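You operate a simulated robot arm through the tools that you are given. There is no shell and no other tool.

Carry out the task below with a simulated two-armed robot. There is one attempt and no reset: what you move stays moved.

## Task
Pick up the carton from the top of the belt bench with one hand, pass it to the other hand and put it on the shelf of the steel desk. Set down upright: carton.

The check looks at the end state, three seconds after you hand in, the way a careful person would. Anything else that was tipped, shoved, dropped, spilled or broken makes it a failure.

## Robot
Two 7-joint arms with two-finger parallel grippers on one trunk, on a base that moves. Base frame: it is fixed to the floor where the robot stands at the start and does not move with it; the origin is under the middle of the robot, x ahead of it, y to its left, z up. Units: mm, rad, N and s.
The left shoulder is at the start at [124, 171, 1162], the right one opposite. With the tool pointing down near the work surface each hand reaches from about 440 to 920 mm from the robot's upright axis, wherever it stands, measured 20 degrees to its own side. Places, roughly: carton [-2000, 0, 1000]; shelf of the steel desk [-3500, 3800, 400]. Payload 4.4 kg a hand.
The TCP of each hand is the grasp point between the finger pads, 23 mm short of the fingertips. In the tool frame z runs along the fingers and y along their closing line. The gripper opens to 94 mm. The fingers are 38 mm wide and 10 mm thick; the gripper's body (54 by 96 mm) begins 39 mm behind the TCP.
Orientation is told as [roll, pitch, yaw] about the base's x, y, z axes, in that order, counted from this pose: with the fingers straight down and closing along the base's y, the tool's x points along the base's -x, its y along +y and its z along -z.

## Interface
- The arms move only by the tool jog_arm. It takes "left_deltas", "right_deltas" or both (then of equal length, played together; a hand with none holds still); each is a list of rows, each an object (a shift or turn left out is 0, a gripper value left out holds the last) with "xyz": the shift along the tool's x, y, z in mm, a list of three; "rotation": the turn, a rotation vector about the tool's x, y, z in degrees, a list of three; "jaw": the finger opening in mm, from 0 to 94. In form: [{"xyz": [dx, dy, dz], "rotation": [rx, ry, rz], "jaw": jaw}, ...]. A call has 1 to 20 rows; each row is the pose to reach, as a shift and turn from the pose commanded when the call began, along the tool's axes at that moment. Rows are played at 5 a second. More than 50 mm and 0.15 rad between two rows, or a gripper value outside its range, and nothing of the call is played. A pose out of reach is approached as far as the arm can. The call stops where the force on the tool passes 40 N (or 10 N more than at its start, if that is more) or the arm is blocked; 0.2 s more then pass. The fingers move at their own pace (about 72 mm/s each) and stop on an object; they squeeze with about 44 N. The grip force told is the motor's: it shows also when the fingers shut on nothing. Time passes only in rows, and 0.2 s behind the last, so rows that repeat a pose let the fingers close. It gives the time, the measured TCP pose, the force on the tool (base axes), the opening and the grip force at its end, in the units of the frame above (readings bear some noise), with the torque about the TCP (base axes, N m) and any sound that the robot's microphone picked up.
- Cameras (640 x 400 px; columns grow to the right, rows downward): "scene" is now at [236.1, -10.1, 1294.6]; the picture's right is [-0.14, -0.99, 0.00], its down [-0.64, 0.09, -0.76] and it looks along [0.76, -0.11, -0.65] (base axes); focal length 221 px, centre (320, 200). "left" rides on the left gripper at [86, -16, -74] in its tool frame; the picture's right is [0.18, 0.98, 0.00], its down [-0.58, 0.11, -0.81] and it looks along [-0.79, 0.15, 0.59] (tool axes); focal length 243 px, centre (320, 200). "right" rides on the right gripper at [86, 16, -74] in its tool frame; the picture's right is [-0.18, 0.98, 0.00], its down [-0.58, -0.11, -0.81] and it looks along [-0.79, -0.15, 0.59] (tool axes); focal length 243 px, centre (320, 200). There is no depth. A picture from a camera that has moved, and an enlarged one, comes with that camera's place and axes in the base frame and with its lens.
- grab_frame(camera): a new picture of that camera. No time passes.
- slide_trunk(by): moves the trunk up (or, below 0, down) by that many mm; the arms and the scene camera ride with it, the base frame stays. It gives what a move gives, with no picture.
- drive_base(legs): drives the robot by 1 to 6 legs, each [ahead, left, turn to the left] in mm, mm and rad, along the robot's own axes; the way and the turn of a leg run together, so that a leg with both is an arc; at most 1500 mm and 3.142 rad a leg. The arms and the cameras ride along, it lands a little off, and it stops where it bumps. It gives what a move gives.
- turn_head(pan, tilt): turns the head with the scene camera to pan (to the left, within 1.396 rad either way) and tilt (down, from -0.506 to 1.204), counted from straight ahead of the robot (the tilt from the chest, where the trunk bows). It gives what a move gives.
- enlarge(camera, box): a new picture of the part [left, top, right, bottom] of that camera's present view, enlarged. No time passes.
- sign_off(): hands the job in; it is judged then, once.

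Nothing tells you exact positions but the pictures and the camera data. Unless the task says otherwise, let go and move clear before handing in.

The tools are called by a JSON object that holds its "op" and its "data". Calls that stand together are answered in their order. jog_arm: Moves the arms, as the interface text tells. Its arguments: {"type":"object","properties":{"left_deltas":{"type":"array","items":{"type":"object","properties":{"xyz":{"type":"array","items":{"type":"number"}},"rotation":{"type":"array","items":{"type":"number"}},"jaw":{"type":"number"}}}},"right_deltas":{"type":"array","items":{"type":"object","properties":{"xyz":{"type":"array","items":{"type":"number"}},"rotation":{"type":"array","items":{"type":"number"}},"jaw":{"type":"number"}}}}},"required":[]} The other tools are called the same way: slide_trunk (by) moves the trunk up or down; drive_base (legs) drives the base; turn_head (pan, tilt) turns the head that bears the scene camera; grab_frame (camera) takes a picture; enlarge (camera, box) takes an enlarged picture of a part of a camera's view; sign_off () hands the job in.

At the start:

```text
time_s: 0.0
left_tool_pos: [545.9, 222.3, 1132.6]
left_tool_rot: [-0.001, 0.0, 0.001]
left_force: [-0.5, 0.3, -0.6]
left_moment: [0.02, -0.03, -0.01]
left_width: 94.0
left_gripper_force: 0.0
right_tool_pos: [537.4, -277.8, 1080.5]
right_tool_rot: [0.002, 0.0, 0.0]
right_force: [0.0, -0.2, 0.2]
right_moment: [0.0, 0.01, -0.01]
right_width: 94.2
right_gripper_force: 0.0
trunk travel left (down, up): [-175.0, 213.0]
robot x, y, heading: [-1.3, -1.1, 0.003]
head pan, tilt (commanded): [-0.138, 0.702]
```

scene: 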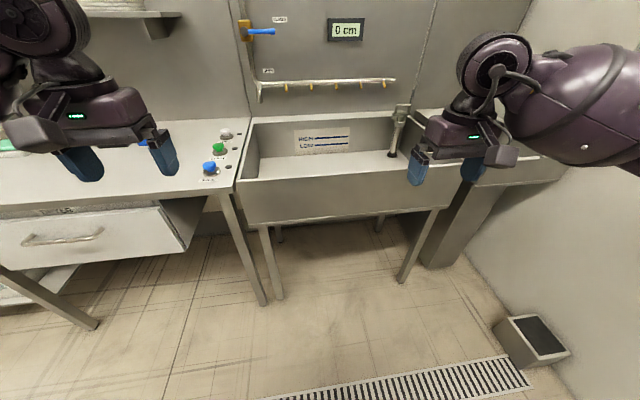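
right: 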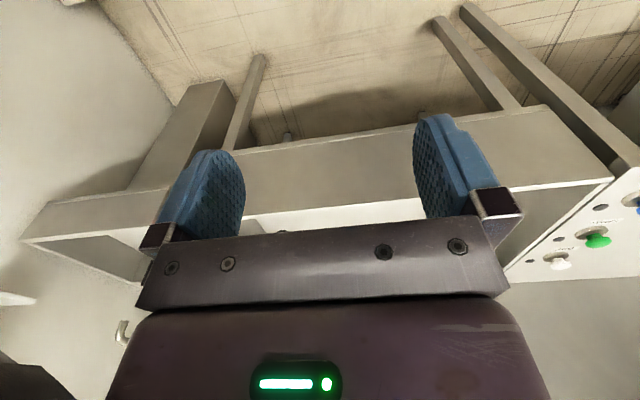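
left: 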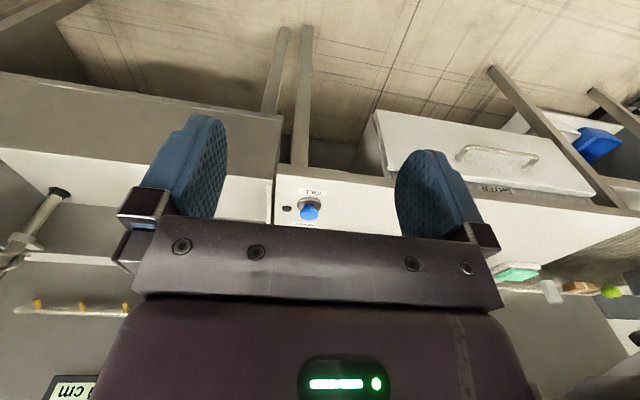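

I am facing a sink and bench; the carton should be behind me at about [-2000, 0, 1000]. I'll look around with the head before moving.

{"op": "turn_head", "data": {"pan": 1.39, "tilt": 0.3}}

{"op": "grab_frame", "data": {"camera": "scene"}}

{"op": "turn_head", "data": {"pan": -1.39, "tilt": 0.3}}

{"op": "grab_frame", "data": {"camera": "scene"}}

```text
time_s: 1.6
left_tool_pos: [545.7, 222.1, 1132.4]
left_tool_rot: [0.0, 0.001, 0.0]
left_force: [-0.3, -0.6, -1.0]
left_moment: [-0.01, 0.0, 0.0]
left_width: 93.9
left_gripper_force: 0.0
right_tool_pos: [535.9, -277.4, 1081.0]
right_tool_rot: [0.001, 0.002, 0.0]
right_force: [-0.9, 0.3, -0.6]
right_moment: [0.0, -0.01, -0.04]
right_width: 93.9
right_gripper_force: 0.1
trunk travel left (down, up): [-175.0, 213.0]
robot x, y, heading: [-1.0, -3.5, 0.0]
head pan, tilt (commanded): [1.389, 0.3]
```

```text
taken
camera scene: at [169.0, 93.4, 1330.9], right [0.98, -0.18, 0.0], down [-0.05, -0.29, -0.96], along [0.17, 0.94, -0.3], focal length 221 px, centre (320, 200)
```

scene: 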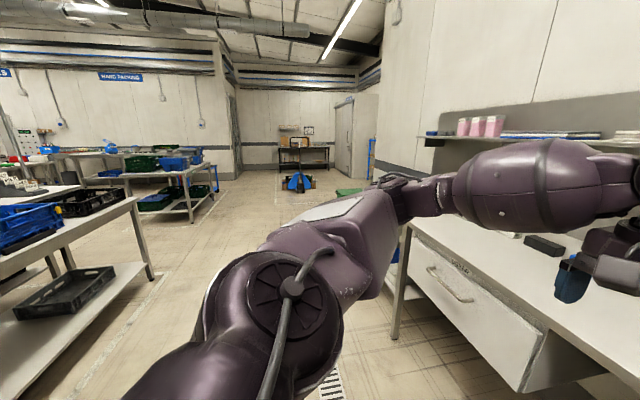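

```text
time_s: 4.1
left_tool_pos: [545.6, 221.9, 1133.5]
left_tool_rot: [0.0, 0.0, 0.0]
left_force: [0.4, -0.5, -0.4]
left_moment: [0.04, 0.0, 0.0]
left_width: 93.9
left_gripper_force: 0.1
right_tool_pos: [537.4, -276.9, 1081.6]
right_tool_rot: [0.001, 0.0, 0.001]
right_force: [0.4, -0.5, 0.3]
right_moment: [0.02, -0.03, 0.02]
right_width: 94.1
right_gripper_force: 0.1
trunk travel left (down, up): [-175.0, 213.0]
robot x, y, heading: [0.2, 1.1, -0.001]
head pan, tilt (commanded): [-1.389, 0.3]
```

```text
taken
camera scene: at [169.0, -90.2, 1330.9], right [-0.98, -0.18, 0.0], down [-0.05, 0.29, -0.96], along [0.17, -0.94, -0.3], focal length 221 px, centre (320, 200)
```

scene: 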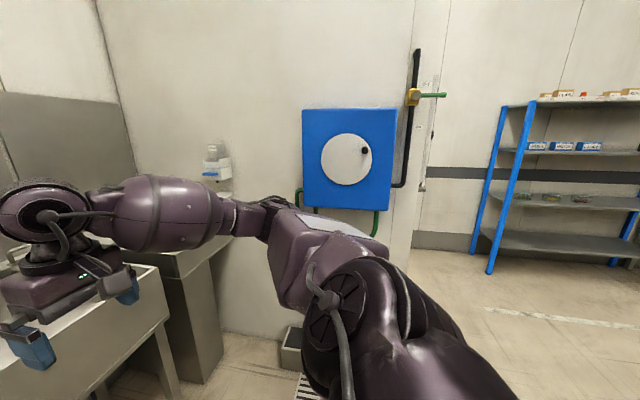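

The robot is standing at a sink with benches behind on the left. I'll turn in place to the left part-way and look at the area behind.

{"op": "drive_base", "data": {"legs": [[-100, 0, 0], [0, 0, 1.2]]}}

{"op": "turn_head", "data": {"pan": 1.3, "tilt": 0.4}}

{"op": "grab_frame", "data": {"camera": "scene"}}

```text
time_s: 8.1
left_tool_pos: [-87.9, 589.0, 1132.8]
left_tool_rot: [-0.001, 0.001, 1.164]
left_force: [-0.8, 0.4, 0.1]
left_moment: [0.03, 0.05, 0.01]
left_width: 94.1
left_gripper_force: 0.1
right_tool_pos: [367.3, 383.5, 1080.9]
right_tool_rot: [-0.001, 0.001, 1.164]
right_force: [0.0, -0.6, 0.5]
right_moment: [0.01, 0.02, 0.04]
right_width: 94.1
right_gripper_force: 0.1
trunk travel left (down, up): [-175.0, 213.0]
robot x, y, heading: [-100.8, 0.2, 1.162]
head pan, tilt (commanded): [-1.389, 0.3]
```

```text
time_s: 10.5
left_tool_pos: [-87.8, 588.7, 1132.2]
left_tool_rot: [-0.001, -0.001, 1.164]
left_force: [-0.3, -0.1, -0.9]
left_moment: [0.0, 0.0, 0.0]
left_width: 94.0
left_gripper_force: 0.0
right_tool_pos: [366.3, 383.6, 1080.9]
right_tool_rot: [0.0, 0.0, 1.164]
right_force: [-0.2, -0.4, -0.1]
right_moment: [0.0, -0.01, 0.01]
right_width: 94.1
right_gripper_force: 0.0
trunk travel left (down, up): [-175.0, 213.0]
robot x, y, heading: [-100.8, 0.1, 1.169]
head pan, tilt (commanded): [1.3, 0.4]
```

```text
taken
camera scene: at [-112.3, 200.1, 1321.7], right [0.63, 0.78, 0.0], down [0.3, -0.24, -0.92], along [-0.72, 0.58, -0.39], focal length 221 px, centre (320, 200)
```

scene: 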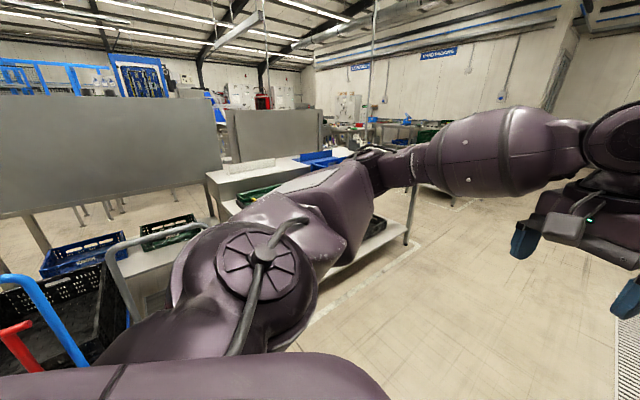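

A trolley and a bench with crates lie behind me. I'll raise the trunk so my hands clear everything, then continue turning to face -x.

{"op": "slide_trunk", "data": {"by": 200}}

{"op": "drive_base", "data": {"legs": [[0, 0, 0.9]]}}

{"op": "turn_head", "data": {"pan": 0.9, "tilt": 0.5}}

{"op": "grab_frame", "data": {"camera": "scene"}}

{"op": "turn_head", "data": {"pan": 0.0, "tilt": 0.4}}

{"op": "grab_frame", "data": {"camera": "scene"}}

```text
time_s: 12.7
left_tool_pos: [-86.6, 588.8, 1331.3]
left_tool_rot: [0.001, 0.001, 1.165]
left_force: [0.9, -0.2, -0.4]
left_moment: [0.03, -0.03, -0.01]
left_width: 94.1
left_gripper_force: 0.2
right_tool_pos: [367.2, 384.6, 1280.7]
right_tool_rot: [0.0, -0.001, 1.164]
right_force: [-0.6, -1.1, -0.5]
right_moment: [0.01, 0.0, 0.02]
right_width: 94.1
right_gripper_force: 0.0
trunk travel left (down, up): [-375.0, 13.0]
robot x, y, heading: [-100.9, 1.1, 1.165]
head pan, tilt (commanded): [1.3, 0.4]
```

```text
time_s: 15.4
left_tool_pos: [-551.5, 376.8, 1331.8]
left_tool_rot: [0.001, 0.0, 2.06]
left_force: [-0.1, -0.7, 0.6]
left_moment: [0.02, 0.0, -0.01]
left_width: 94.0
left_gripper_force: 0.1
right_tool_pos: [-109.0, 604.0, 1280.6]
right_tool_rot: [-0.001, -0.001, 2.062]
right_force: [0.0, 0.2, 0.2]
right_moment: [-0.01, -0.01, -0.02]
right_width: 94.2
right_gripper_force: 0.1
trunk travel left (down, up): [-375.0, 13.0]
robot x, y, heading: [-102.6, -3.9, 2.06]
head pan, tilt (commanded): [1.3, 0.4]
```

```text
time_s: 16.3
left_tool_pos: [-551.3, 375.5, 1333.1]
left_tool_rot: [0.001, 0.001, 2.061]
left_force: [0.6, 0.1, -0.8]
left_moment: [0.0, 0.01, 0.0]
left_width: 94.0
left_gripper_force: 0.0
right_tool_pos: [-107.6, 604.2, 1280.8]
right_tool_rot: [0.0, 0.0, 2.061]
right_force: [0.2, -0.6, 0.3]
right_moment: [-0.02, -0.01, 0.01]
right_width: 94.0
right_gripper_force: 0.1
trunk travel left (down, up): [-375.0, 13.0]
robot x, y, heading: [-97.8, 1.0, 2.058]
head pan, tilt (commanded): [0.901, 0.499]
```

```text
taken
camera scene: at [-216.6, 67.9, 1522.9], right [0.18, 0.98, 0.0], down [0.47, -0.09, -0.88], along [-0.86, 0.16, -0.48], focal length 221 px, centre (320, 200)
```

scene: 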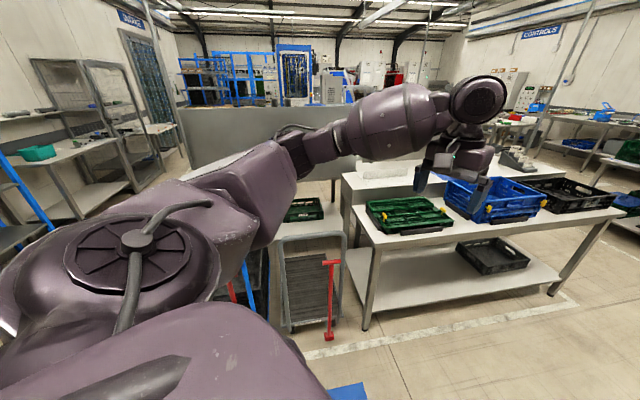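

```text
time_s: 17.5
left_tool_pos: [-553.0, 377.6, 1332.4]
left_tool_rot: [0.001, -0.001, 2.06]
left_force: [0.2, -0.2, -0.2]
left_moment: [0.0, 0.01, 0.01]
left_width: 93.9
left_gripper_force: 0.0
right_tool_pos: [-107.7, 603.4, 1281.8]
right_tool_rot: [0.0, 0.0, 2.061]
right_force: [-0.4, 0.4, 0.2]
right_moment: [0.02, 0.0, -0.03]
right_width: 94.1
right_gripper_force: 0.2
trunk travel left (down, up): [-375.0, 13.0]
robot x, y, heading: [-98.3, -0.6, 2.058]
head pan, tilt (commanded): [0.0, 0.4]
```

```text
taken
camera scene: at [-170.9, 133.4, 1532.1], right [0.88, 0.47, 0.0], down [0.18, -0.34, -0.92], along [-0.43, 0.81, -0.39], focal length 221 px, centre (320, 200)
```

scene: 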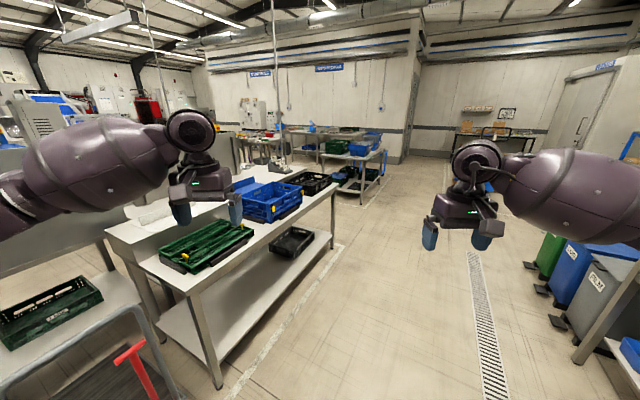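

The crate bench is to the ahead-left and a grey panel behind; I haven't spotted the carton yet. I'll keep turning to face -x and look again.

{"op": "drive_base", "data": {"legs": [[0, 0, 1.08]]}}

{"op": "turn_head", "data": {"pan": 0.0, "tilt": 0.5}}

{"op": "grab_frame", "data": {"camera": "scene"}}

{"op": "turn_head", "data": {"pan": 0.8, "tilt": 0.5}}

{"op": "grab_frame", "data": {"camera": "scene"}}

```text
time_s: 20.6
left_tool_pos: [-642.1, -226.2, 1333.3]
left_tool_rot: [-0.001, 0.001, -3.131]
left_force: [0.3, -0.2, -0.8]
left_moment: [0.02, 0.01, -0.01]
left_width: 93.9
left_gripper_force: 0.0
right_tool_pos: [-639.5, 271.4, 1281.1]
right_tool_rot: [0.0, -0.002, -3.133]
right_force: [0.2, -0.7, -0.1]
right_moment: [-0.01, -0.02, 0.01]
right_width: 93.9
right_gripper_force: 0.0
trunk travel left (down, up): [-375.0, 13.0]
robot x, y, heading: [-96.0, -1.6, -3.133]
head pan, tilt (commanded): [0.0, 0.4]
```

```text
time_s: 21.3
left_tool_pos: [-642.1, -226.5, 1334.0]
left_tool_rot: [0.0, -0.001, -3.131]
left_force: [-0.1, 0.1, 0.2]
left_moment: [0.02, 0.0, 0.03]
left_width: 93.9
left_gripper_force: 0.1
right_tool_pos: [-639.1, 270.9, 1281.1]
right_tool_rot: [0.001, -0.001, -3.131]
right_force: [0.6, -0.5, 0.2]
right_moment: [-0.01, -0.06, 0.0]
right_width: 94.0
right_gripper_force: 0.0
trunk travel left (down, up): [-375.0, 13.0]
robot x, y, heading: [-99.4, 1.8, -3.134]
head pan, tilt (commanded): [0.0, 0.499]
```

```text
taken
camera scene: at [-248.1, 0.1, 1523.0], right [-0.01, 1.0, 0.0], down [0.48, 0.01, -0.88], along [-0.88, -0.01, -0.48], focal length 221 px, centre (320, 200)
```

scene: 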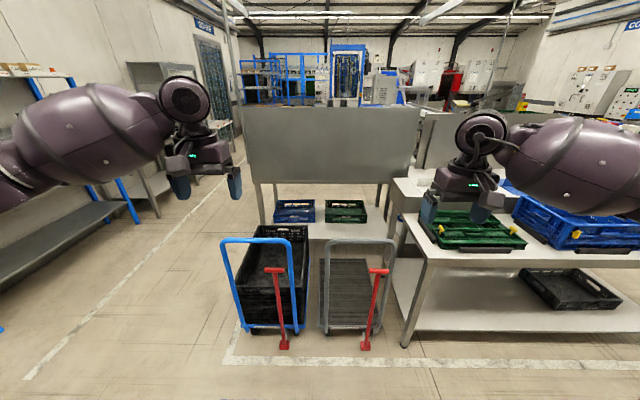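

```text
time_s: 22.4
left_tool_pos: [-643.1, -227.5, 1333.7]
left_tool_rot: [-0.001, 0.0, -3.131]
left_force: [0.3, -0.2, 0.9]
left_moment: [-0.02, -0.02, -0.01]
left_width: 93.7
left_gripper_force: 0.1
right_tool_pos: [-639.3, 270.3, 1280.6]
right_tool_rot: [-0.001, 0.0, -3.132]
right_force: [-1.4, 0.0, 0.3]
right_moment: [0.01, 0.0, 0.01]
right_width: 94.0
right_gripper_force: 0.1
trunk travel left (down, up): [-375.0, 13.0]
robot x, y, heading: [-101.3, 5.1, -3.129]
head pan, tilt (commanded): [0.799, 0.499]
```

```text
taken
camera scene: at [-219.8, -64.7, 1522.9], right [-0.72, 0.69, 0.0], down [0.33, 0.35, -0.88], along [-0.61, -0.64, -0.48], focal length 221 px, centre (320, 200)
```

scene: 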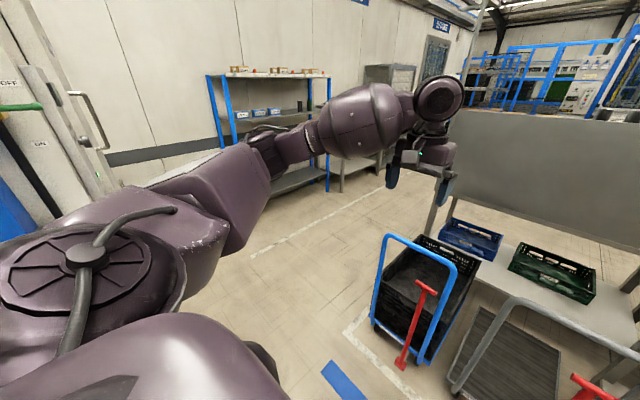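

The belt bench seems to be behind the grey back panel (x ≈ -1800), so it must be approached from the far side. I'll go round the left end via the aisle (y ≈ -1300), keeping clear of the trolleys.

{"op": "turn_head", "data": {"pan": 0.0, "tilt": 0.5}}

{"op": "drive_base", "data": {"legs": [[350, 650, 0], [400, 600, 0]]}}

{"op": "grab_frame", "data": {"camera": "scene"}}

```text
time_s: 23.6
left_tool_pos: [-641.4, -227.4, 1333.3]
left_tool_rot: [-0.001, -0.001, -3.131]
left_force: [-0.2, -0.3, 0.0]
left_moment: [0.0, 0.04, -0.03]
left_width: 93.8
left_gripper_force: 0.1
right_tool_pos: [-638.9, 271.2, 1280.6]
right_tool_rot: [-0.001, 0.0, -3.131]
right_force: [-0.9, -0.2, 0.4]
right_moment: [0.0, 0.01, 0.01]
right_width: 94.0
right_gripper_force: 0.0
trunk travel left (down, up): [-375.0, 13.0]
robot x, y, heading: [-98.2, -0.9, -3.128]
head pan, tilt (commanded): [0.0, 0.499]
```

```text
time_s: 34.9
left_tool_pos: [-1391.5, -1467.8, 1332.2]
left_tool_rot: [0.001, 0.001, -3.126]
left_force: [0.5, -0.4, -1.0]
left_moment: [0.01, 0.02, 0.04]
left_width: 93.8
left_gripper_force: 0.1
right_tool_pos: [-1390.1, -969.3, 1280.3]
right_tool_rot: [0.0, 0.001, -3.123]
right_force: [-0.2, 0.0, -0.7]
right_moment: [0.02, 0.0, 0.02]
right_width: 94.2
right_gripper_force: 0.1
trunk travel left (down, up): [-375.0, 13.0]
robot x, y, heading: [-848.4, -1236.2, -3.122]
head pan, tilt (commanded): [0.0, 0.499]
```

```text
taken
camera scene: at [-996.9, -1238.6, 1522.9], right [-0.02, 1.0, 0.0], down [0.48, 0.01, -0.88], along [-0.88, -0.01, -0.48], focal length 221 px, centre (320, 200)
```

scene: 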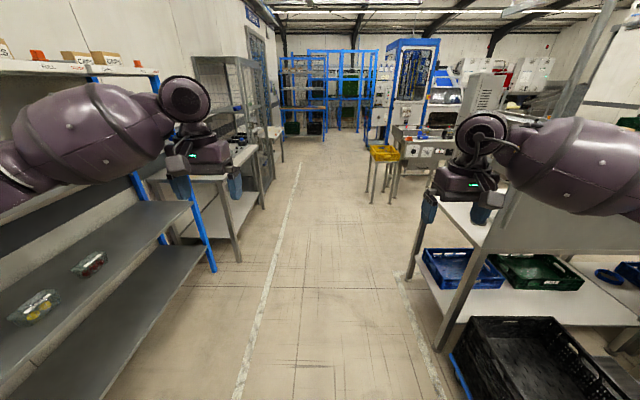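

The aisle is clear ahead. I'll drive down it past the bench end and look right.

{"op": "drive_base", "data": {"legs": [[1000, 50, 0], [1050, 0, 0]]}}

{"op": "turn_head", "data": {"pan": -1.2, "tilt": 0.4}}

{"op": "grab_frame", "data": {"camera": "scene"}}

{"op": "turn_head", "data": {"pan": 0.0, "tilt": 0.4}}

{"op": "grab_frame", "data": {"camera": "scene"}}

```text
time_s: 45.0
left_tool_pos: [-3432.6, -1526.4, 1332.8]
left_tool_rot: [0.0, -0.001, -3.137]
left_force: [0.3, -0.5, 0.1]
left_moment: [0.02, 0.0, -0.02]
left_width: 93.8
left_gripper_force: 0.0
right_tool_pos: [-3426.5, -1028.9, 1281.4]
right_tool_rot: [0.0, 0.001, -3.136]
right_force: [-0.8, 0.5, -0.1]
right_moment: [0.01, 0.0, -0.01]
right_width: 94.0
right_gripper_force: 0.0
trunk travel left (down, up): [-375.0, 13.0]
robot x, y, heading: [-2891.9, -1304.5, -3.136]
head pan, tilt (commanded): [0.0, 0.499]
```

```text
time_s: 46.4
left_tool_pos: [-3433.0, -1526.4, 1332.2]
left_tool_rot: [-0.001, -0.001, -3.137]
left_force: [0.1, 0.2, 0.5]
left_moment: [0.01, -0.01, 0.01]
left_width: 93.9
left_gripper_force: 0.0
right_tool_pos: [-3426.8, -1027.5, 1279.9]
right_tool_rot: [0.0, 0.0, -3.137]
right_force: [0.2, 0.9, -0.2]
right_moment: [-0.01, -0.01, 0.01]
right_width: 94.1
right_gripper_force: 0.1
trunk travel left (down, up): [-375.0, 13.0]
robot x, y, heading: [-2888.5, -1304.5, -3.139]
head pan, tilt (commanded): [-1.201, 0.4]
```

```text
taken
camera scene: at [-2979.9, -1215.6, 1532.1], right [0.93, 0.37, 0.0], down [0.14, -0.36, -0.92], along [-0.34, 0.86, -0.39], focal length 221 px, centre (320, 200)
```

scene: 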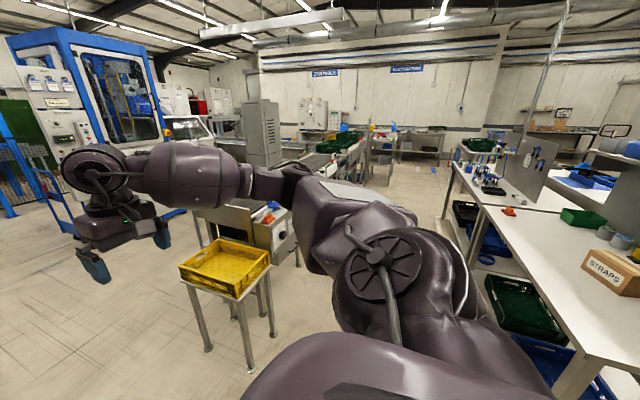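

```text
time_s: 47.8
left_tool_pos: [-3432.8, -1527.5, 1332.0]
left_tool_rot: [0.001, 0.0, -3.136]
left_force: [0.1, -0.8, -0.4]
left_moment: [0.02, 0.0, -0.06]
left_width: 93.8
left_gripper_force: 0.0
right_tool_pos: [-3427.3, -1029.6, 1280.9]
right_tool_rot: [0.0, -0.001, -3.136]
right_force: [-0.6, 1.0, 0.5]
right_moment: [-0.01, 0.0, 0.0]
right_width: 94.1
right_gripper_force: 0.0
trunk travel left (down, up): [-375.0, 13.0]
robot x, y, heading: [-2889.6, -1303.5, -3.138]
head pan, tilt (commanded): [0.0, 0.4]
```

```text
taken
camera scene: at [-3038.4, -1302.1, 1532.1], right [0.0, 1.0, 0.0], down [0.39, 0.0, -0.92], along [-0.92, 0.0, -0.39], focal length 221 px, centre (320, 200)
```

scene: 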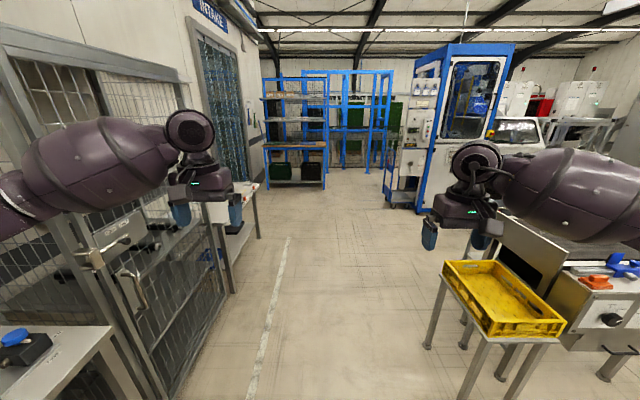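

The belt bench's working side faces -x, with a box marked "STRAPS" near its end; the desk area is further on in +y. I'll turn right to face +y first and look.

{"op": "drive_base", "data": {"legs": [[0, 0, -1.57]]}}

{"op": "grab_frame", "data": {"camera": "scene"}}

{"op": "turn_head", "data": {"pan": -0.7, "tilt": 0.4}}

{"op": "grab_frame", "data": {"camera": "scene"}}

```text
time_s: 52.0
left_tool_pos: [-3115.2, -760.3, 1332.9]
left_tool_rot: [0.001, 0.0, 1.581]
left_force: [-0.4, 0.5, 0.5]
left_moment: [0.02, -0.02, 0.01]
left_width: 94.2
left_gripper_force: 0.1
right_tool_pos: [-2617.4, -764.3, 1281.4]
right_tool_rot: [0.0, 0.001, 1.583]
right_force: [-0.1, 0.3, -0.7]
right_moment: [-0.02, 0.01, -0.01]
right_width: 94.0
right_gripper_force: 0.1
trunk travel left (down, up): [-375.0, 13.0]
robot x, y, heading: [-2887.7, -1301.0, 1.585]
head pan, tilt (commanded): [0.0, 0.4]
```

```text
taken
camera scene: at [-2890.7, -1152.2, 1532.1], right [1.0, 0.01, 0.0], down [0.0, -0.39, -0.92], along [-0.01, 0.92, -0.39], focal length 221 px, centre (320, 200)
```

scene: 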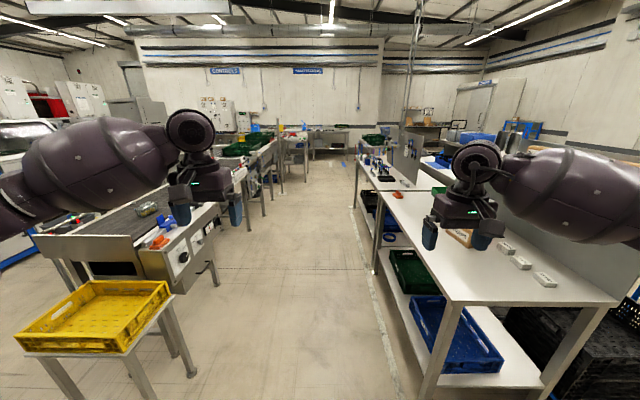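

```text
time_s: 53.1
left_tool_pos: [-3116.0, -759.9, 1332.2]
left_tool_rot: [0.0, -0.001, 1.581]
left_force: [-0.5, 0.6, -0.1]
left_moment: [0.0, -0.01, -0.01]
left_width: 94.0
left_gripper_force: 0.0
right_tool_pos: [-2617.5, -762.0, 1282.2]
right_tool_rot: [0.0, 0.001, 1.582]
right_force: [0.2, -0.6, 0.2]
right_moment: [0.04, -0.01, 0.01]
right_width: 94.3
right_gripper_force: 0.1
trunk travel left (down, up): [-375.0, 13.0]
robot x, y, heading: [-2889.0, -1302.5, 1.582]
head pan, tilt (commanded): [-0.7, 0.4]
```

```text
taken
camera scene: at [-2831.0, -1173.2, 1532.1], right [0.77, -0.63, 0.0], down [-0.25, -0.3, -0.92], along [0.58, 0.71, -0.39], focal length 221 px, centre (320, 200)
```

scene: 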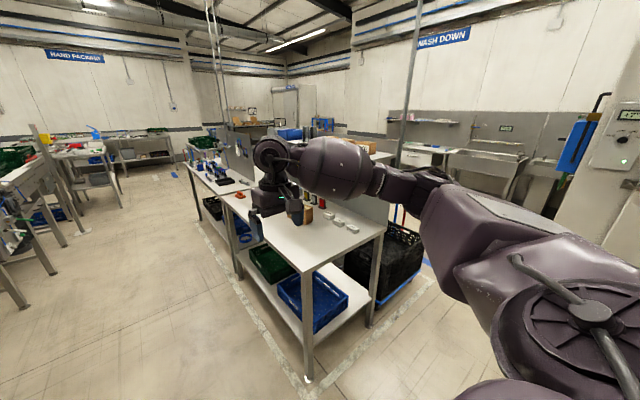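

The aisle between the conveyor and the belt bench is clear. I'll drive to about y = 0 alongside the bench, then turn to face it.

{"op": "drive_base", "data": {"legs": [[1250, 0, 0], [0, 0, -1.57]]}}

{"op": "turn_head", "data": {"pan": 0.0, "tilt": 0.6}}

{"op": "grab_frame", "data": {"camera": "scene"}}

```text
time_s: 63.5
left_tool_pos: [-2351.6, 149.0, 1333.4]
left_tool_rot: [-0.001, -0.001, -0.058]
left_force: [-1.1, -0.9, 0.7]
left_moment: [0.01, 0.04, 0.03]
left_width: 94.2
left_gripper_force: 0.1
right_tool_pos: [-2388.7, -348.9, 1281.1]
right_tool_rot: [0.0, -0.001, -0.056]
right_force: [0.0, -0.7, -0.1]
right_moment: [0.0, 0.03, 0.0]
right_width: 94.0
right_gripper_force: 0.0
trunk travel left (down, up): [-375.0, 13.0]
robot x, y, heading: [-2910.1, -41.0, -0.058]
head pan, tilt (commanded): [-0.7, 0.4]
```

```text
time_s: 64.5
left_tool_pos: [-2351.6, 148.4, 1331.6]
left_tool_rot: [0.0, 0.001, -0.057]
left_force: [-0.2, 0.0, 0.3]
left_moment: [-0.02, -0.01, 0.0]
left_width: 94.1
left_gripper_force: 0.0
right_tool_pos: [-2388.4, -347.6, 1280.0]
right_tool_rot: [0.0, 0.0, -0.056]
right_force: [-0.9, -0.4, -0.2]
right_moment: [0.02, -0.01, 0.02]
right_width: 94.4
right_gripper_force: 0.0
trunk travel left (down, up): [-375.0, 13.0]
robot x, y, heading: [-2908.3, -40.1, -0.06]
head pan, tilt (commanded): [0.0, 0.6]
```

```text
taken
camera scene: at [-2764.6, -47.4, 1513.9], right [-0.06, -1.0, 0.0], down [-0.56, 0.03, -0.83], along [0.82, -0.05, -0.56], focal length 221 px, centre (320, 200)
```

scene: 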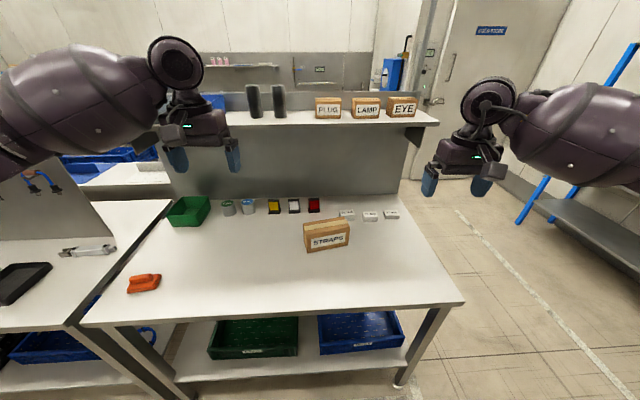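

The robot now faces the belt bench; on its top sits a carton labelled "STRAPS" at roughly (-2185, -110, 950). I'll take a close look at it and its surroundings.

{"op": "enlarge", "data": {"camera": "scene", "box": [270, 190, 430, 290]}}

{"op": "enlarge", "data": {"camera": "scene", "box": [150, 80, 470, 280]}}

{"op": "grab_frame", "data": {"camera": "right"}}

{"op": "grab_frame", "data": {"camera": "left"}}

```text
4.00 times, centred on (350, 240) of scene
camera zoom: at [-2764.6, -47.4, 1513.9], right [-0.06, -1.0, 0.0], down [-0.56, 0.03, -0.83], along [0.82, -0.05, -0.56], focal length 882 px, centre (200, 40)
```

zoom: 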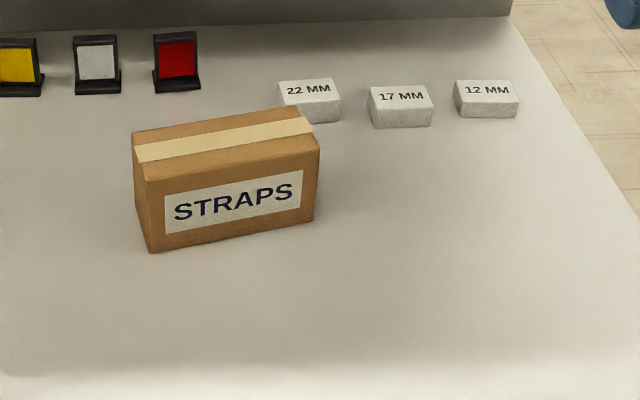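

```text
2.00 times, centred on (310, 180) of scene
camera zoom: at [-2764.6, -47.4, 1513.9], right [-0.06, -1.0, 0.0], down [-0.56, 0.03, -0.83], along [0.82, -0.05, -0.56], focal length 441 px, centre (340, 240)
```

zoom: 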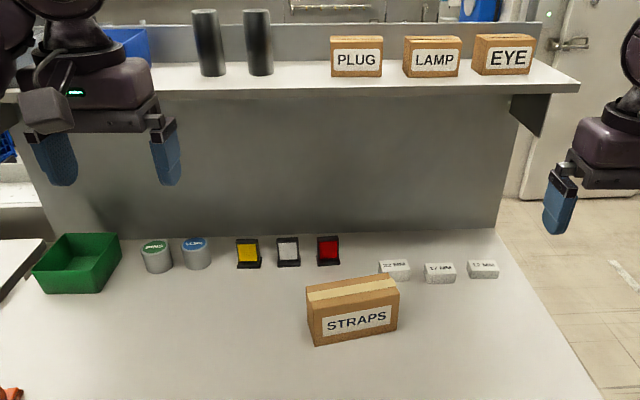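

```text
taken
camera right: at [-2474.4, -327.5, 1355.3], right [0.24, 0.97, 0.0], down [0.57, -0.14, 0.81], along [0.78, -0.19, -0.59], focal length 243 px, centre (320, 200)
```

right: 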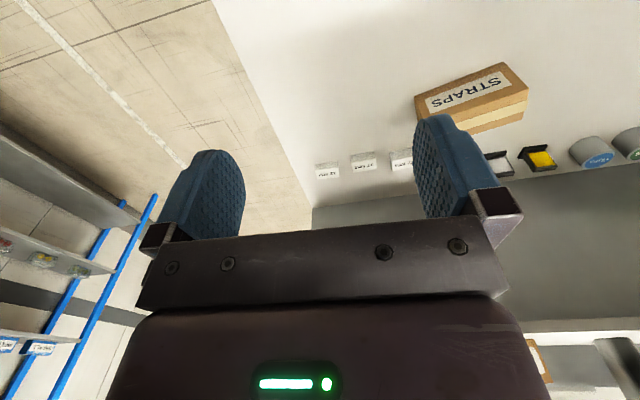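

```text
taken
camera left: at [-2438.7, 137.4, 1406.2], right [-0.13, 0.99, 0.0], down [0.59, 0.08, 0.81], along [0.8, 0.1, -0.59], focal length 243 px, centre (320, 200)
```

left: 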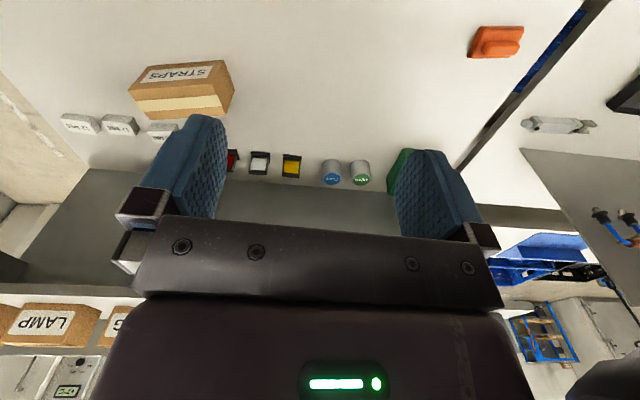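

I'll get enlarged views of the carton from both hand cameras to triangulate its size and position.

{"op": "enlarge", "data": {"camera": "right", "box": [380, 40, 540, 140]}}

{"op": "enlarge", "data": {"camera": "left", "box": [100, 40, 260, 140]}}

```text
4.00 times, centred on (460, 90) of right
camera zoom: at [-2474.4, -327.5, 1355.3], right [0.24, 0.97, 0.0], down [0.57, -0.14, 0.81], along [0.78, -0.19, -0.59], focal length 970 px, centre (-240, 640)
```

zoom: 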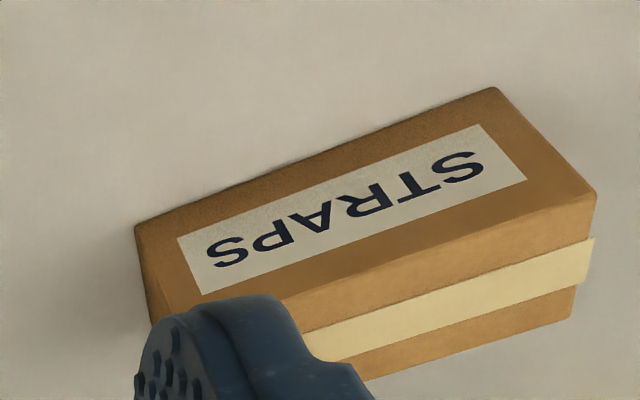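

```text
4.00 times, centred on (180, 90) of left
camera zoom: at [-2438.7, 137.4, 1406.2], right [-0.13, 0.99, 0.0], down [0.59, 0.08, 0.81], along [0.8, 0.1, -0.59], focal length 970 px, centre (880, 640)
```

zoom: 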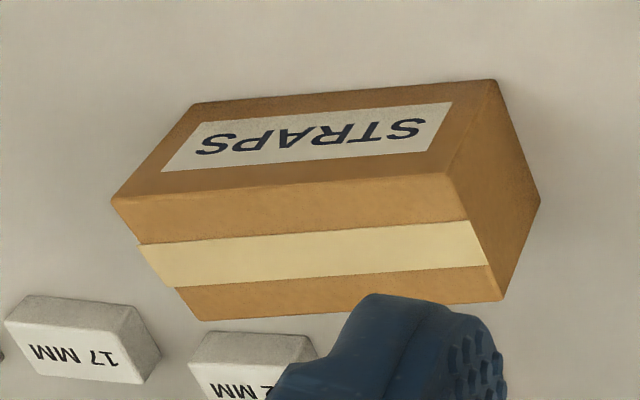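

The carton measures about 167 × 71 × 93 mm, sits on the bench top (z ≈ 869), and its near-left bottom corner is near (-2181, -36), yawed about 11.5°. Before gripping I'd like to look at the steel desk to choose the grip.

{"op": "turn_head", "data": {"pan": 1.39, "tilt": 0.2}}

{"op": "grab_frame", "data": {"camera": "scene"}}

{"op": "enlarge", "data": {"camera": "scene", "box": [160, 120, 480, 320]}}

```text
time_s: 66.1
left_tool_pos: [-2352.3, 149.3, 1333.3]
left_tool_rot: [-0.001, 0.0, -0.058]
left_force: [-0.1, -0.1, -0.5]
left_moment: [0.0, 0.01, -0.03]
left_width: 93.8
left_gripper_force: 0.1
right_tool_pos: [-2387.7, -348.9, 1281.4]
right_tool_rot: [0.002, 0.0, -0.056]
right_force: [-0.8, 0.8, -0.9]
right_moment: [-0.01, 0.0, 0.01]
right_width: 93.9
right_gripper_force: 0.1
trunk travel left (down, up): [-375.0, 13.0]
robot x, y, heading: [-2910.5, -44.0, -0.061]
head pan, tilt (commanded): [1.389, 0.201]
```

```text
taken
camera scene: at [-2830.8, 48.3, 1550.6], right [0.97, -0.24, 0.0], down [-0.05, -0.19, -0.98], along [0.23, 0.95, -0.2], focal length 221 px, centre (320, 200)
```

scene: 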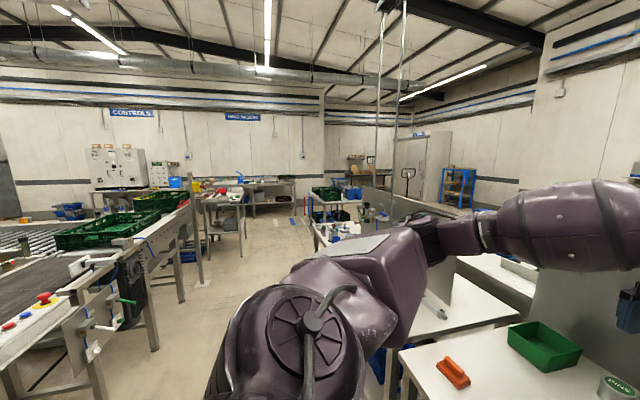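

```text
2.00 times, centred on (320, 220) of scene
camera zoom: at [-2830.8, 48.3, 1550.6], right [0.97, -0.24, 0.0], down [-0.05, -0.19, -0.98], along [0.23, 0.95, -0.2], focal length 441 px, centre (320, 160)
```

zoom: 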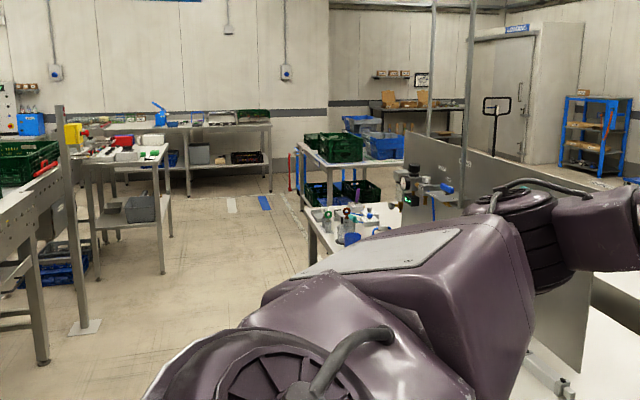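

The steel desk appears to be the small table ahead-left with a gray bin on its lower shelf. I'll zoom in on it.

{"op": "enlarge", "data": {"camera": "scene", "box": [180, 165, 276, 225]}}

{"op": "enlarge", "data": {"camera": "scene", "box": [190, 180, 250, 218]}}

```text
6.67 times, centred on (228, 195) of scene
camera zoom: at [-2830.8, 48.3, 1550.6], right [0.97, -0.24, 0.0], down [-0.05, -0.19, -0.98], along [0.23, 0.95, -0.2], focal length 1471 px, centre (933, 233)
```

zoom: 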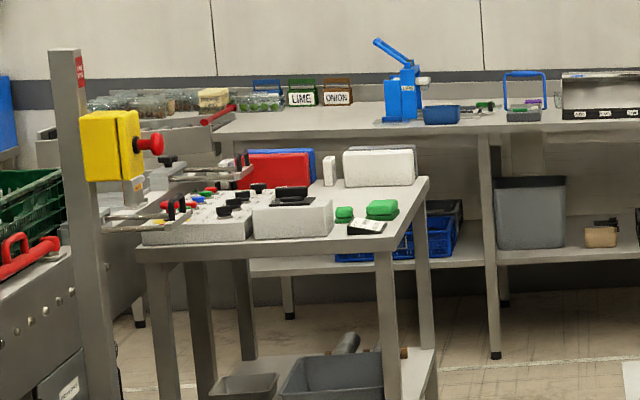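

```text
10.53 times, centred on (220, 199) of scene
camera zoom: at [-2830.8, 48.3, 1550.6], right [0.97, -0.24, 0.0], down [-0.05, -0.19, -0.98], along [0.23, 0.95, -0.2], focal length 2322 px, centre (1373, 210)
```

zoom: 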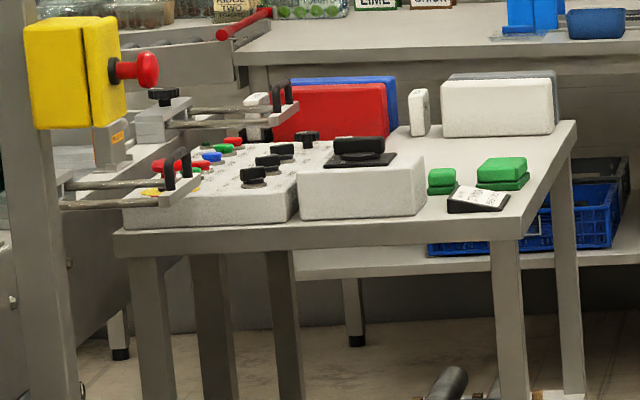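

The steel desk's open long side faces the aisle (+x side), with its shelf under the top, so the final hand should hold the carton by its near end with a forward tilt. Plan: the left hand picks the carton from above near its left end, and the right hand takes the other end. First I'll align the robot so the carton is in the left hand's zone.

{"op": "drive_base", "data": {"legs": [[20, -230, 0.06]]}}

{"op": "turn_head", "data": {"pan": 0.15, "tilt": 0.6}}

{"op": "grab_frame", "data": {"camera": "scene"}}

```text
time_s: 68.7
left_tool_pos: [-2351.0, -51.2, 1332.8]
left_tool_rot: [0.001, -0.001, 0.003]
left_force: [-0.5, -0.3, -1.1]
left_moment: [0.0, -0.02, 0.03]
left_width: 94.2
left_gripper_force: 0.0
right_tool_pos: [-2357.6, -550.6, 1280.9]
right_tool_rot: [0.0, 0.001, 0.005]
right_force: [0.2, 0.3, 0.0]
right_moment: [0.0, -0.03, 0.03]
right_width: 94.1
right_gripper_force: 0.0
trunk travel left (down, up): [-375.0, 13.0]
robot x, y, heading: [-2893.5, -273.9, 0.002]
head pan, tilt (commanded): [1.389, 0.201]
```

```text
time_s: 70.2
left_tool_pos: [-2351.5, -51.5, 1332.5]
left_tool_rot: [0.0, 0.0, 0.006]
left_force: [-0.4, -0.7, -0.9]
left_moment: [-0.03, -0.01, -0.02]
left_width: 94.0
left_gripper_force: 0.1
right_tool_pos: [-2357.6, -550.6, 1280.6]
right_tool_rot: [0.0, -0.001, 0.005]
right_force: [-0.1, 0.3, -0.6]
right_moment: [-0.03, -0.03, -0.03]
right_width: 94.3
right_gripper_force: 0.1
trunk travel left (down, up): [-375.0, 13.0]
robot x, y, heading: [-2899.6, -275.3, 0.008]
head pan, tilt (commanded): [0.15, 0.6]
```

```text
taken
camera scene: at [-2751.6, -260.5, 1513.9], right [0.15, -0.99, 0.0], down [-0.56, -0.09, -0.83], along [0.82, 0.13, -0.56], focal length 221 px, centre (320, 200)
```

scene: 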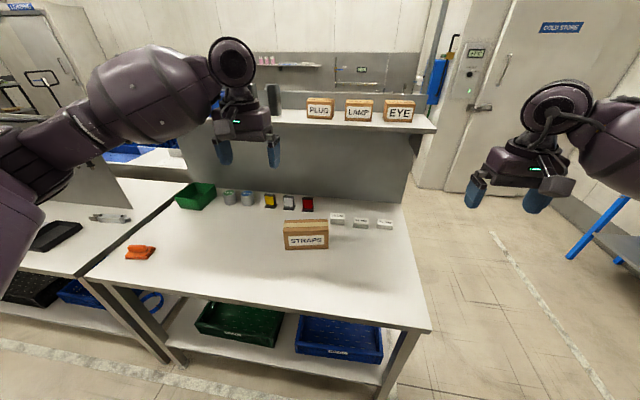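

Robot is positioned. Now I'll rotate the left hand about the vertical by about -79° so its jaws close across the carton's 71 mm depth.

{"op": "jog_arm", "data": {"left_deltas": [{"rotation": [0, 0, 7.9]}, {"rotation": [0, 0, 15.8]}, {"rotation": [0, 0, 23.7]}, {"rotation": [0, 0, 31.6]}, {"rotation": [0, 0, 39.5]}, {"rotation": [0, 0, 47.4]}, {"rotation": [0, 0, 55.3]}, {"rotation": [0, 0, 63.2]}, {"rotation": [0, 0, 71.1]}, {"rotation": [0, 0, 79]}, {"rotation": [0, 0, 79]}]}}

{"op": "grab_frame", "data": {"camera": "scene"}}

{"op": "grab_frame", "data": {"camera": "left"}}

```text
time_s: 72.6
left_tool_pos: [-2350.2, -52.7, 1331.9]
left_tool_rot: [0.0, 0.001, -1.376]
left_force: [-0.3, 0.2, -0.7]
left_moment: [-0.03, -0.02, -0.02]
left_width: 93.9
left_gripper_force: 0.1
right_tool_pos: [-2357.1, -550.4, 1280.3]
right_tool_rot: [0.0, 0.002, 0.005]
right_force: [0.1, 0.2, -0.7]
right_moment: [0.01, 0.05, -0.02]
right_width: 94.1
right_gripper_force: 0.0
trunk travel left (down, up): [-375.0, 13.0]
robot x, y, heading: [-2896.4, -278.9, 0.007]
head pan, tilt (commanded): [0.15, 0.6]
```

```text
taken
camera scene: at [-2751.6, -260.6, 1513.8], right [0.15, -0.99, 0.0], down [-0.56, -0.09, -0.83], along [0.82, 0.13, -0.56], focal length 221 px, centre (320, 200)
```

scene: 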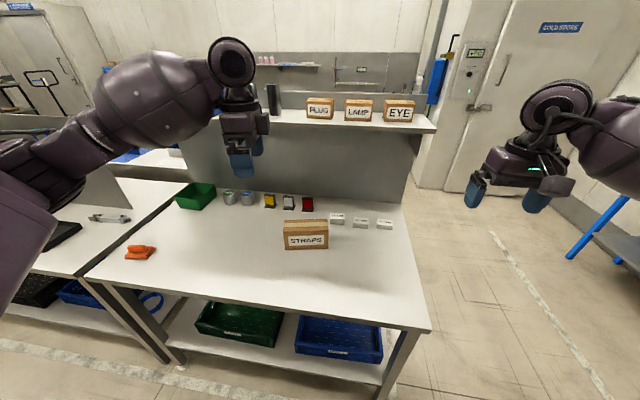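

```text
taken
camera left: at [-2383.1, 28.9, 1405.9], right [0.93, 0.37, 0.0], down [0.22, -0.55, 0.81], along [0.3, -0.75, -0.59], focal length 243 px, centre (320, 200)
```

left: 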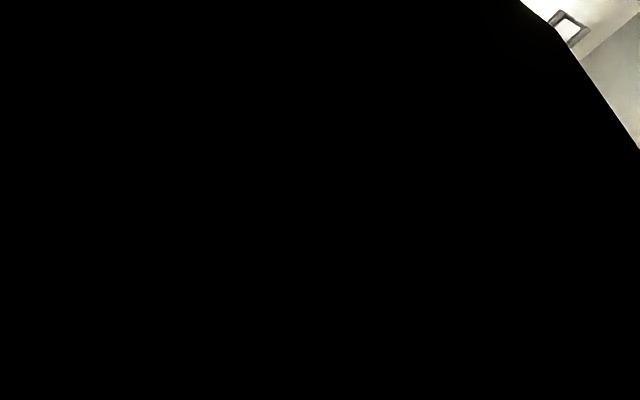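

The left camera went black (it swung into the arm's own wrist), so I'll use the opposite yaw (+101°), which keeps the camera on the free side. Rotating back in two steps.

{"op": "jog_arm", "data": {"left_deltas": [{"rotation": [0, 0, -8]}, {"rotation": [0, 0, -16]}, {"rotation": [0, 0, -24]}, {"rotation": [0, 0, -32]}, {"rotation": [0, 0, -40]}, {"rotation": [0, 0, -48]}, {"rotation": [0, 0, -56]}, {"rotation": [0, 0, -64]}, {"rotation": [0, 0, -72]}, {"rotation": [0, 0, -80]}]}}

{"op": "jog_arm", "data": {"left_deltas": [{"rotation": [0, 0, -8.4]}, {"rotation": [0, 0, -16.8]}, {"rotation": [0, 0, -25.2]}, {"rotation": [0, 0, -33.6]}, {"rotation": [0, 0, -42]}, {"rotation": [0, 0, -50.4]}, {"rotation": [0, 0, -58.8]}, {"rotation": [0, 0, -67.2]}, {"rotation": [0, 0, -75.6]}, {"rotation": [0, 0, -84]}, {"rotation": [0, 0, -92]}, {"rotation": [0, 0, -100.3]}, {"rotation": [0, 0, -100.3]}]}}

{"op": "grab_frame", "data": {"camera": "scene"}}

{"op": "grab_frame", "data": {"camera": "left"}}

```text
time_s: 74.8
left_tool_pos: [-2351.8, -53.1, 1332.6]
left_tool_rot: [0.0, 0.0, 0.024]
left_force: [0.0, -0.7, 1.0]
left_moment: [-0.04, 0.02, -0.03]
left_width: 93.8
left_gripper_force: 0.1
right_tool_pos: [-2356.2, -550.7, 1280.3]
right_tool_rot: [0.002, 0.0, 0.007]
right_force: [-0.4, -0.5, -0.3]
right_moment: [-0.01, 0.01, 0.01]
right_width: 93.7
right_gripper_force: 0.2
trunk travel left (down, up): [-375.0, 13.0]
robot x, y, heading: [-2895.7, -279.2, 0.006]
head pan, tilt (commanded): [0.15, 0.6]
```

```text
time_s: 77.6
left_tool_pos: [-2348.7, -53.7, 1333.1]
left_tool_rot: [0.0, 0.0, 1.775]
left_force: [-0.2, -0.8, 0.1]
left_moment: [0.01, 0.0, -0.02]
left_width: 94.1
left_gripper_force: 0.1
right_tool_pos: [-2358.1, -551.4, 1279.9]
right_tool_rot: [0.001, 0.0, 0.005]
right_force: [0.2, -1.0, -0.5]
right_moment: [0.02, -0.01, -0.01]
right_width: 93.9
right_gripper_force: 0.0
trunk travel left (down, up): [-375.0, 13.0]
robot x, y, heading: [-2896.2, -273.1, 0.007]
head pan, tilt (commanded): [0.15, 0.6]
```

```text
taken
camera scene: at [-2751.6, -260.6, 1513.8], right [0.15, -0.99, 0.0], down [-0.56, -0.09, -0.83], along [0.82, 0.13, -0.56], focal length 221 px, centre (320, 200)
```

scene: 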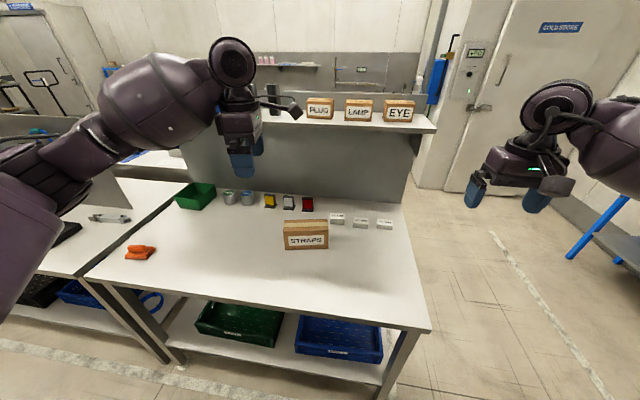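

```text
taken
camera left: at [-2316.1, -134.8, 1406.2], right [-0.93, -0.38, 0.0], down [-0.22, 0.55, 0.81], along [-0.31, 0.75, -0.59], focal length 243 px, centre (320, 200)
```

left: 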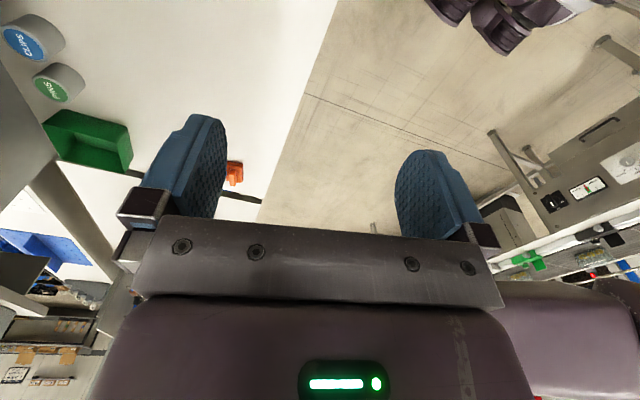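

The left camera is clear now and yaw is about 101.7°. I'll lower the trunk 200 mm and move the left hand over the carton's left part at (-2139, -66).

{"op": "slide_trunk", "data": {"by": -200}}

{"op": "jog_arm", "data": {"left_deltas": [{"xyz": [11, -41, 0]}, {"xyz": [22, -82, 0]}, {"xyz": [34, -122, 0]}, {"xyz": [45, -163, 0]}, {"xyz": [56, -204, 0]}, {"xyz": [56, -204, 0]}]}}

{"op": "grab_frame", "data": {"camera": "scene"}}

{"op": "grab_frame", "data": {"camera": "left"}}

{"op": "grab_frame", "data": {"camera": "right"}}

```text
time_s: 79.7
left_tool_pos: [-2352.2, -52.5, 1133.9]
left_tool_rot: [-0.003, 0.002, 1.772]
left_force: [-1.0, 0.5, 1.5]
left_moment: [0.0, -0.05, -0.01]
left_width: 94.2
left_gripper_force: 0.0
right_tool_pos: [-2357.8, -550.5, 1083.5]
right_tool_rot: [-0.001, -0.003, 0.005]
right_force: [0.2, -0.3, -0.4]
right_moment: [0.01, -0.02, 0.02]
right_width: 94.2
right_gripper_force: 0.1
trunk travel left (down, up): [-175.0, 213.0]
robot x, y, heading: [-2895.0, -272.2, 0.003]
head pan, tilt (commanded): [0.15, 0.6]
```

```text
time_s: 81.1
left_tool_pos: [-2137.1, -65.8, 1131.4]
left_tool_rot: [0.001, 0.001, 1.774]
left_force: [-0.8, -0.1, 0.9]
left_moment: [-0.01, 0.02, -0.01]
left_width: 93.9
left_gripper_force: 0.0
right_tool_pos: [-2357.7, -550.1, 1081.8]
right_tool_rot: [0.001, -0.001, 0.005]
right_force: [-0.2, -0.1, 0.0]
right_moment: [0.02, -0.01, -0.01]
right_width: 94.1
right_gripper_force: 0.0
trunk travel left (down, up): [-175.0, 213.0]
robot x, y, heading: [-2892.8, -274.1, 0.008]
head pan, tilt (commanded): [0.15, 0.6]
```

```text
taken
camera scene: at [-2656.2, -259.6, 1303.7], right [0.15, -0.99, 0.0], down [-0.56, -0.09, -0.83], along [0.82, 0.13, -0.56], focal length 221 px, centre (320, 200)
```

scene: 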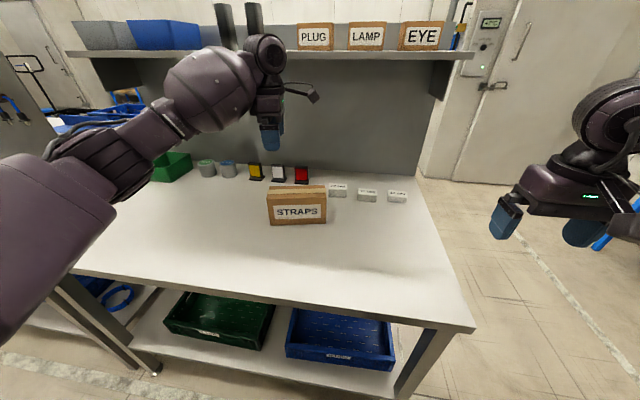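

```text
taken
camera left: at [-2104.6, -148.0, 1204.6], right [-0.93, -0.38, 0.0], down [-0.22, 0.55, 0.81], along [-0.3, 0.75, -0.59], focal length 243 px, centre (320, 200)
```

left: 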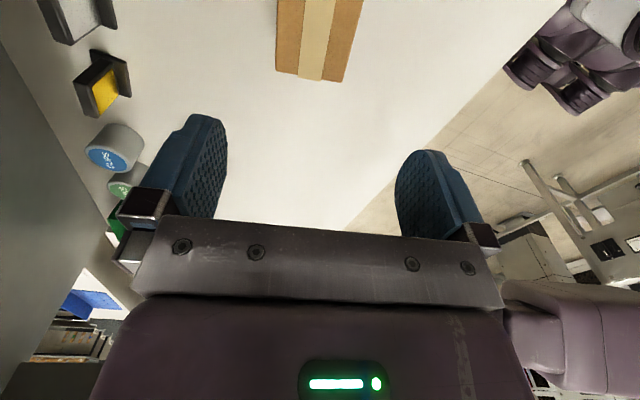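

```text
taken
camera right: at [-2444.3, -535.0, 1155.9], right [0.18, 0.98, 0.0], down [0.58, -0.11, 0.81], along [0.79, -0.14, -0.59], focal length 243 px, centre (320, 200)
```

right: 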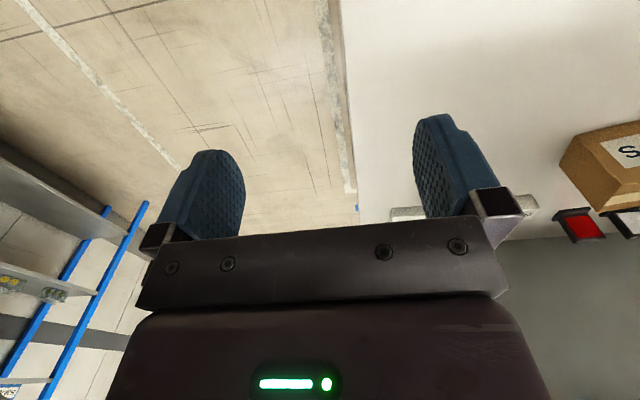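

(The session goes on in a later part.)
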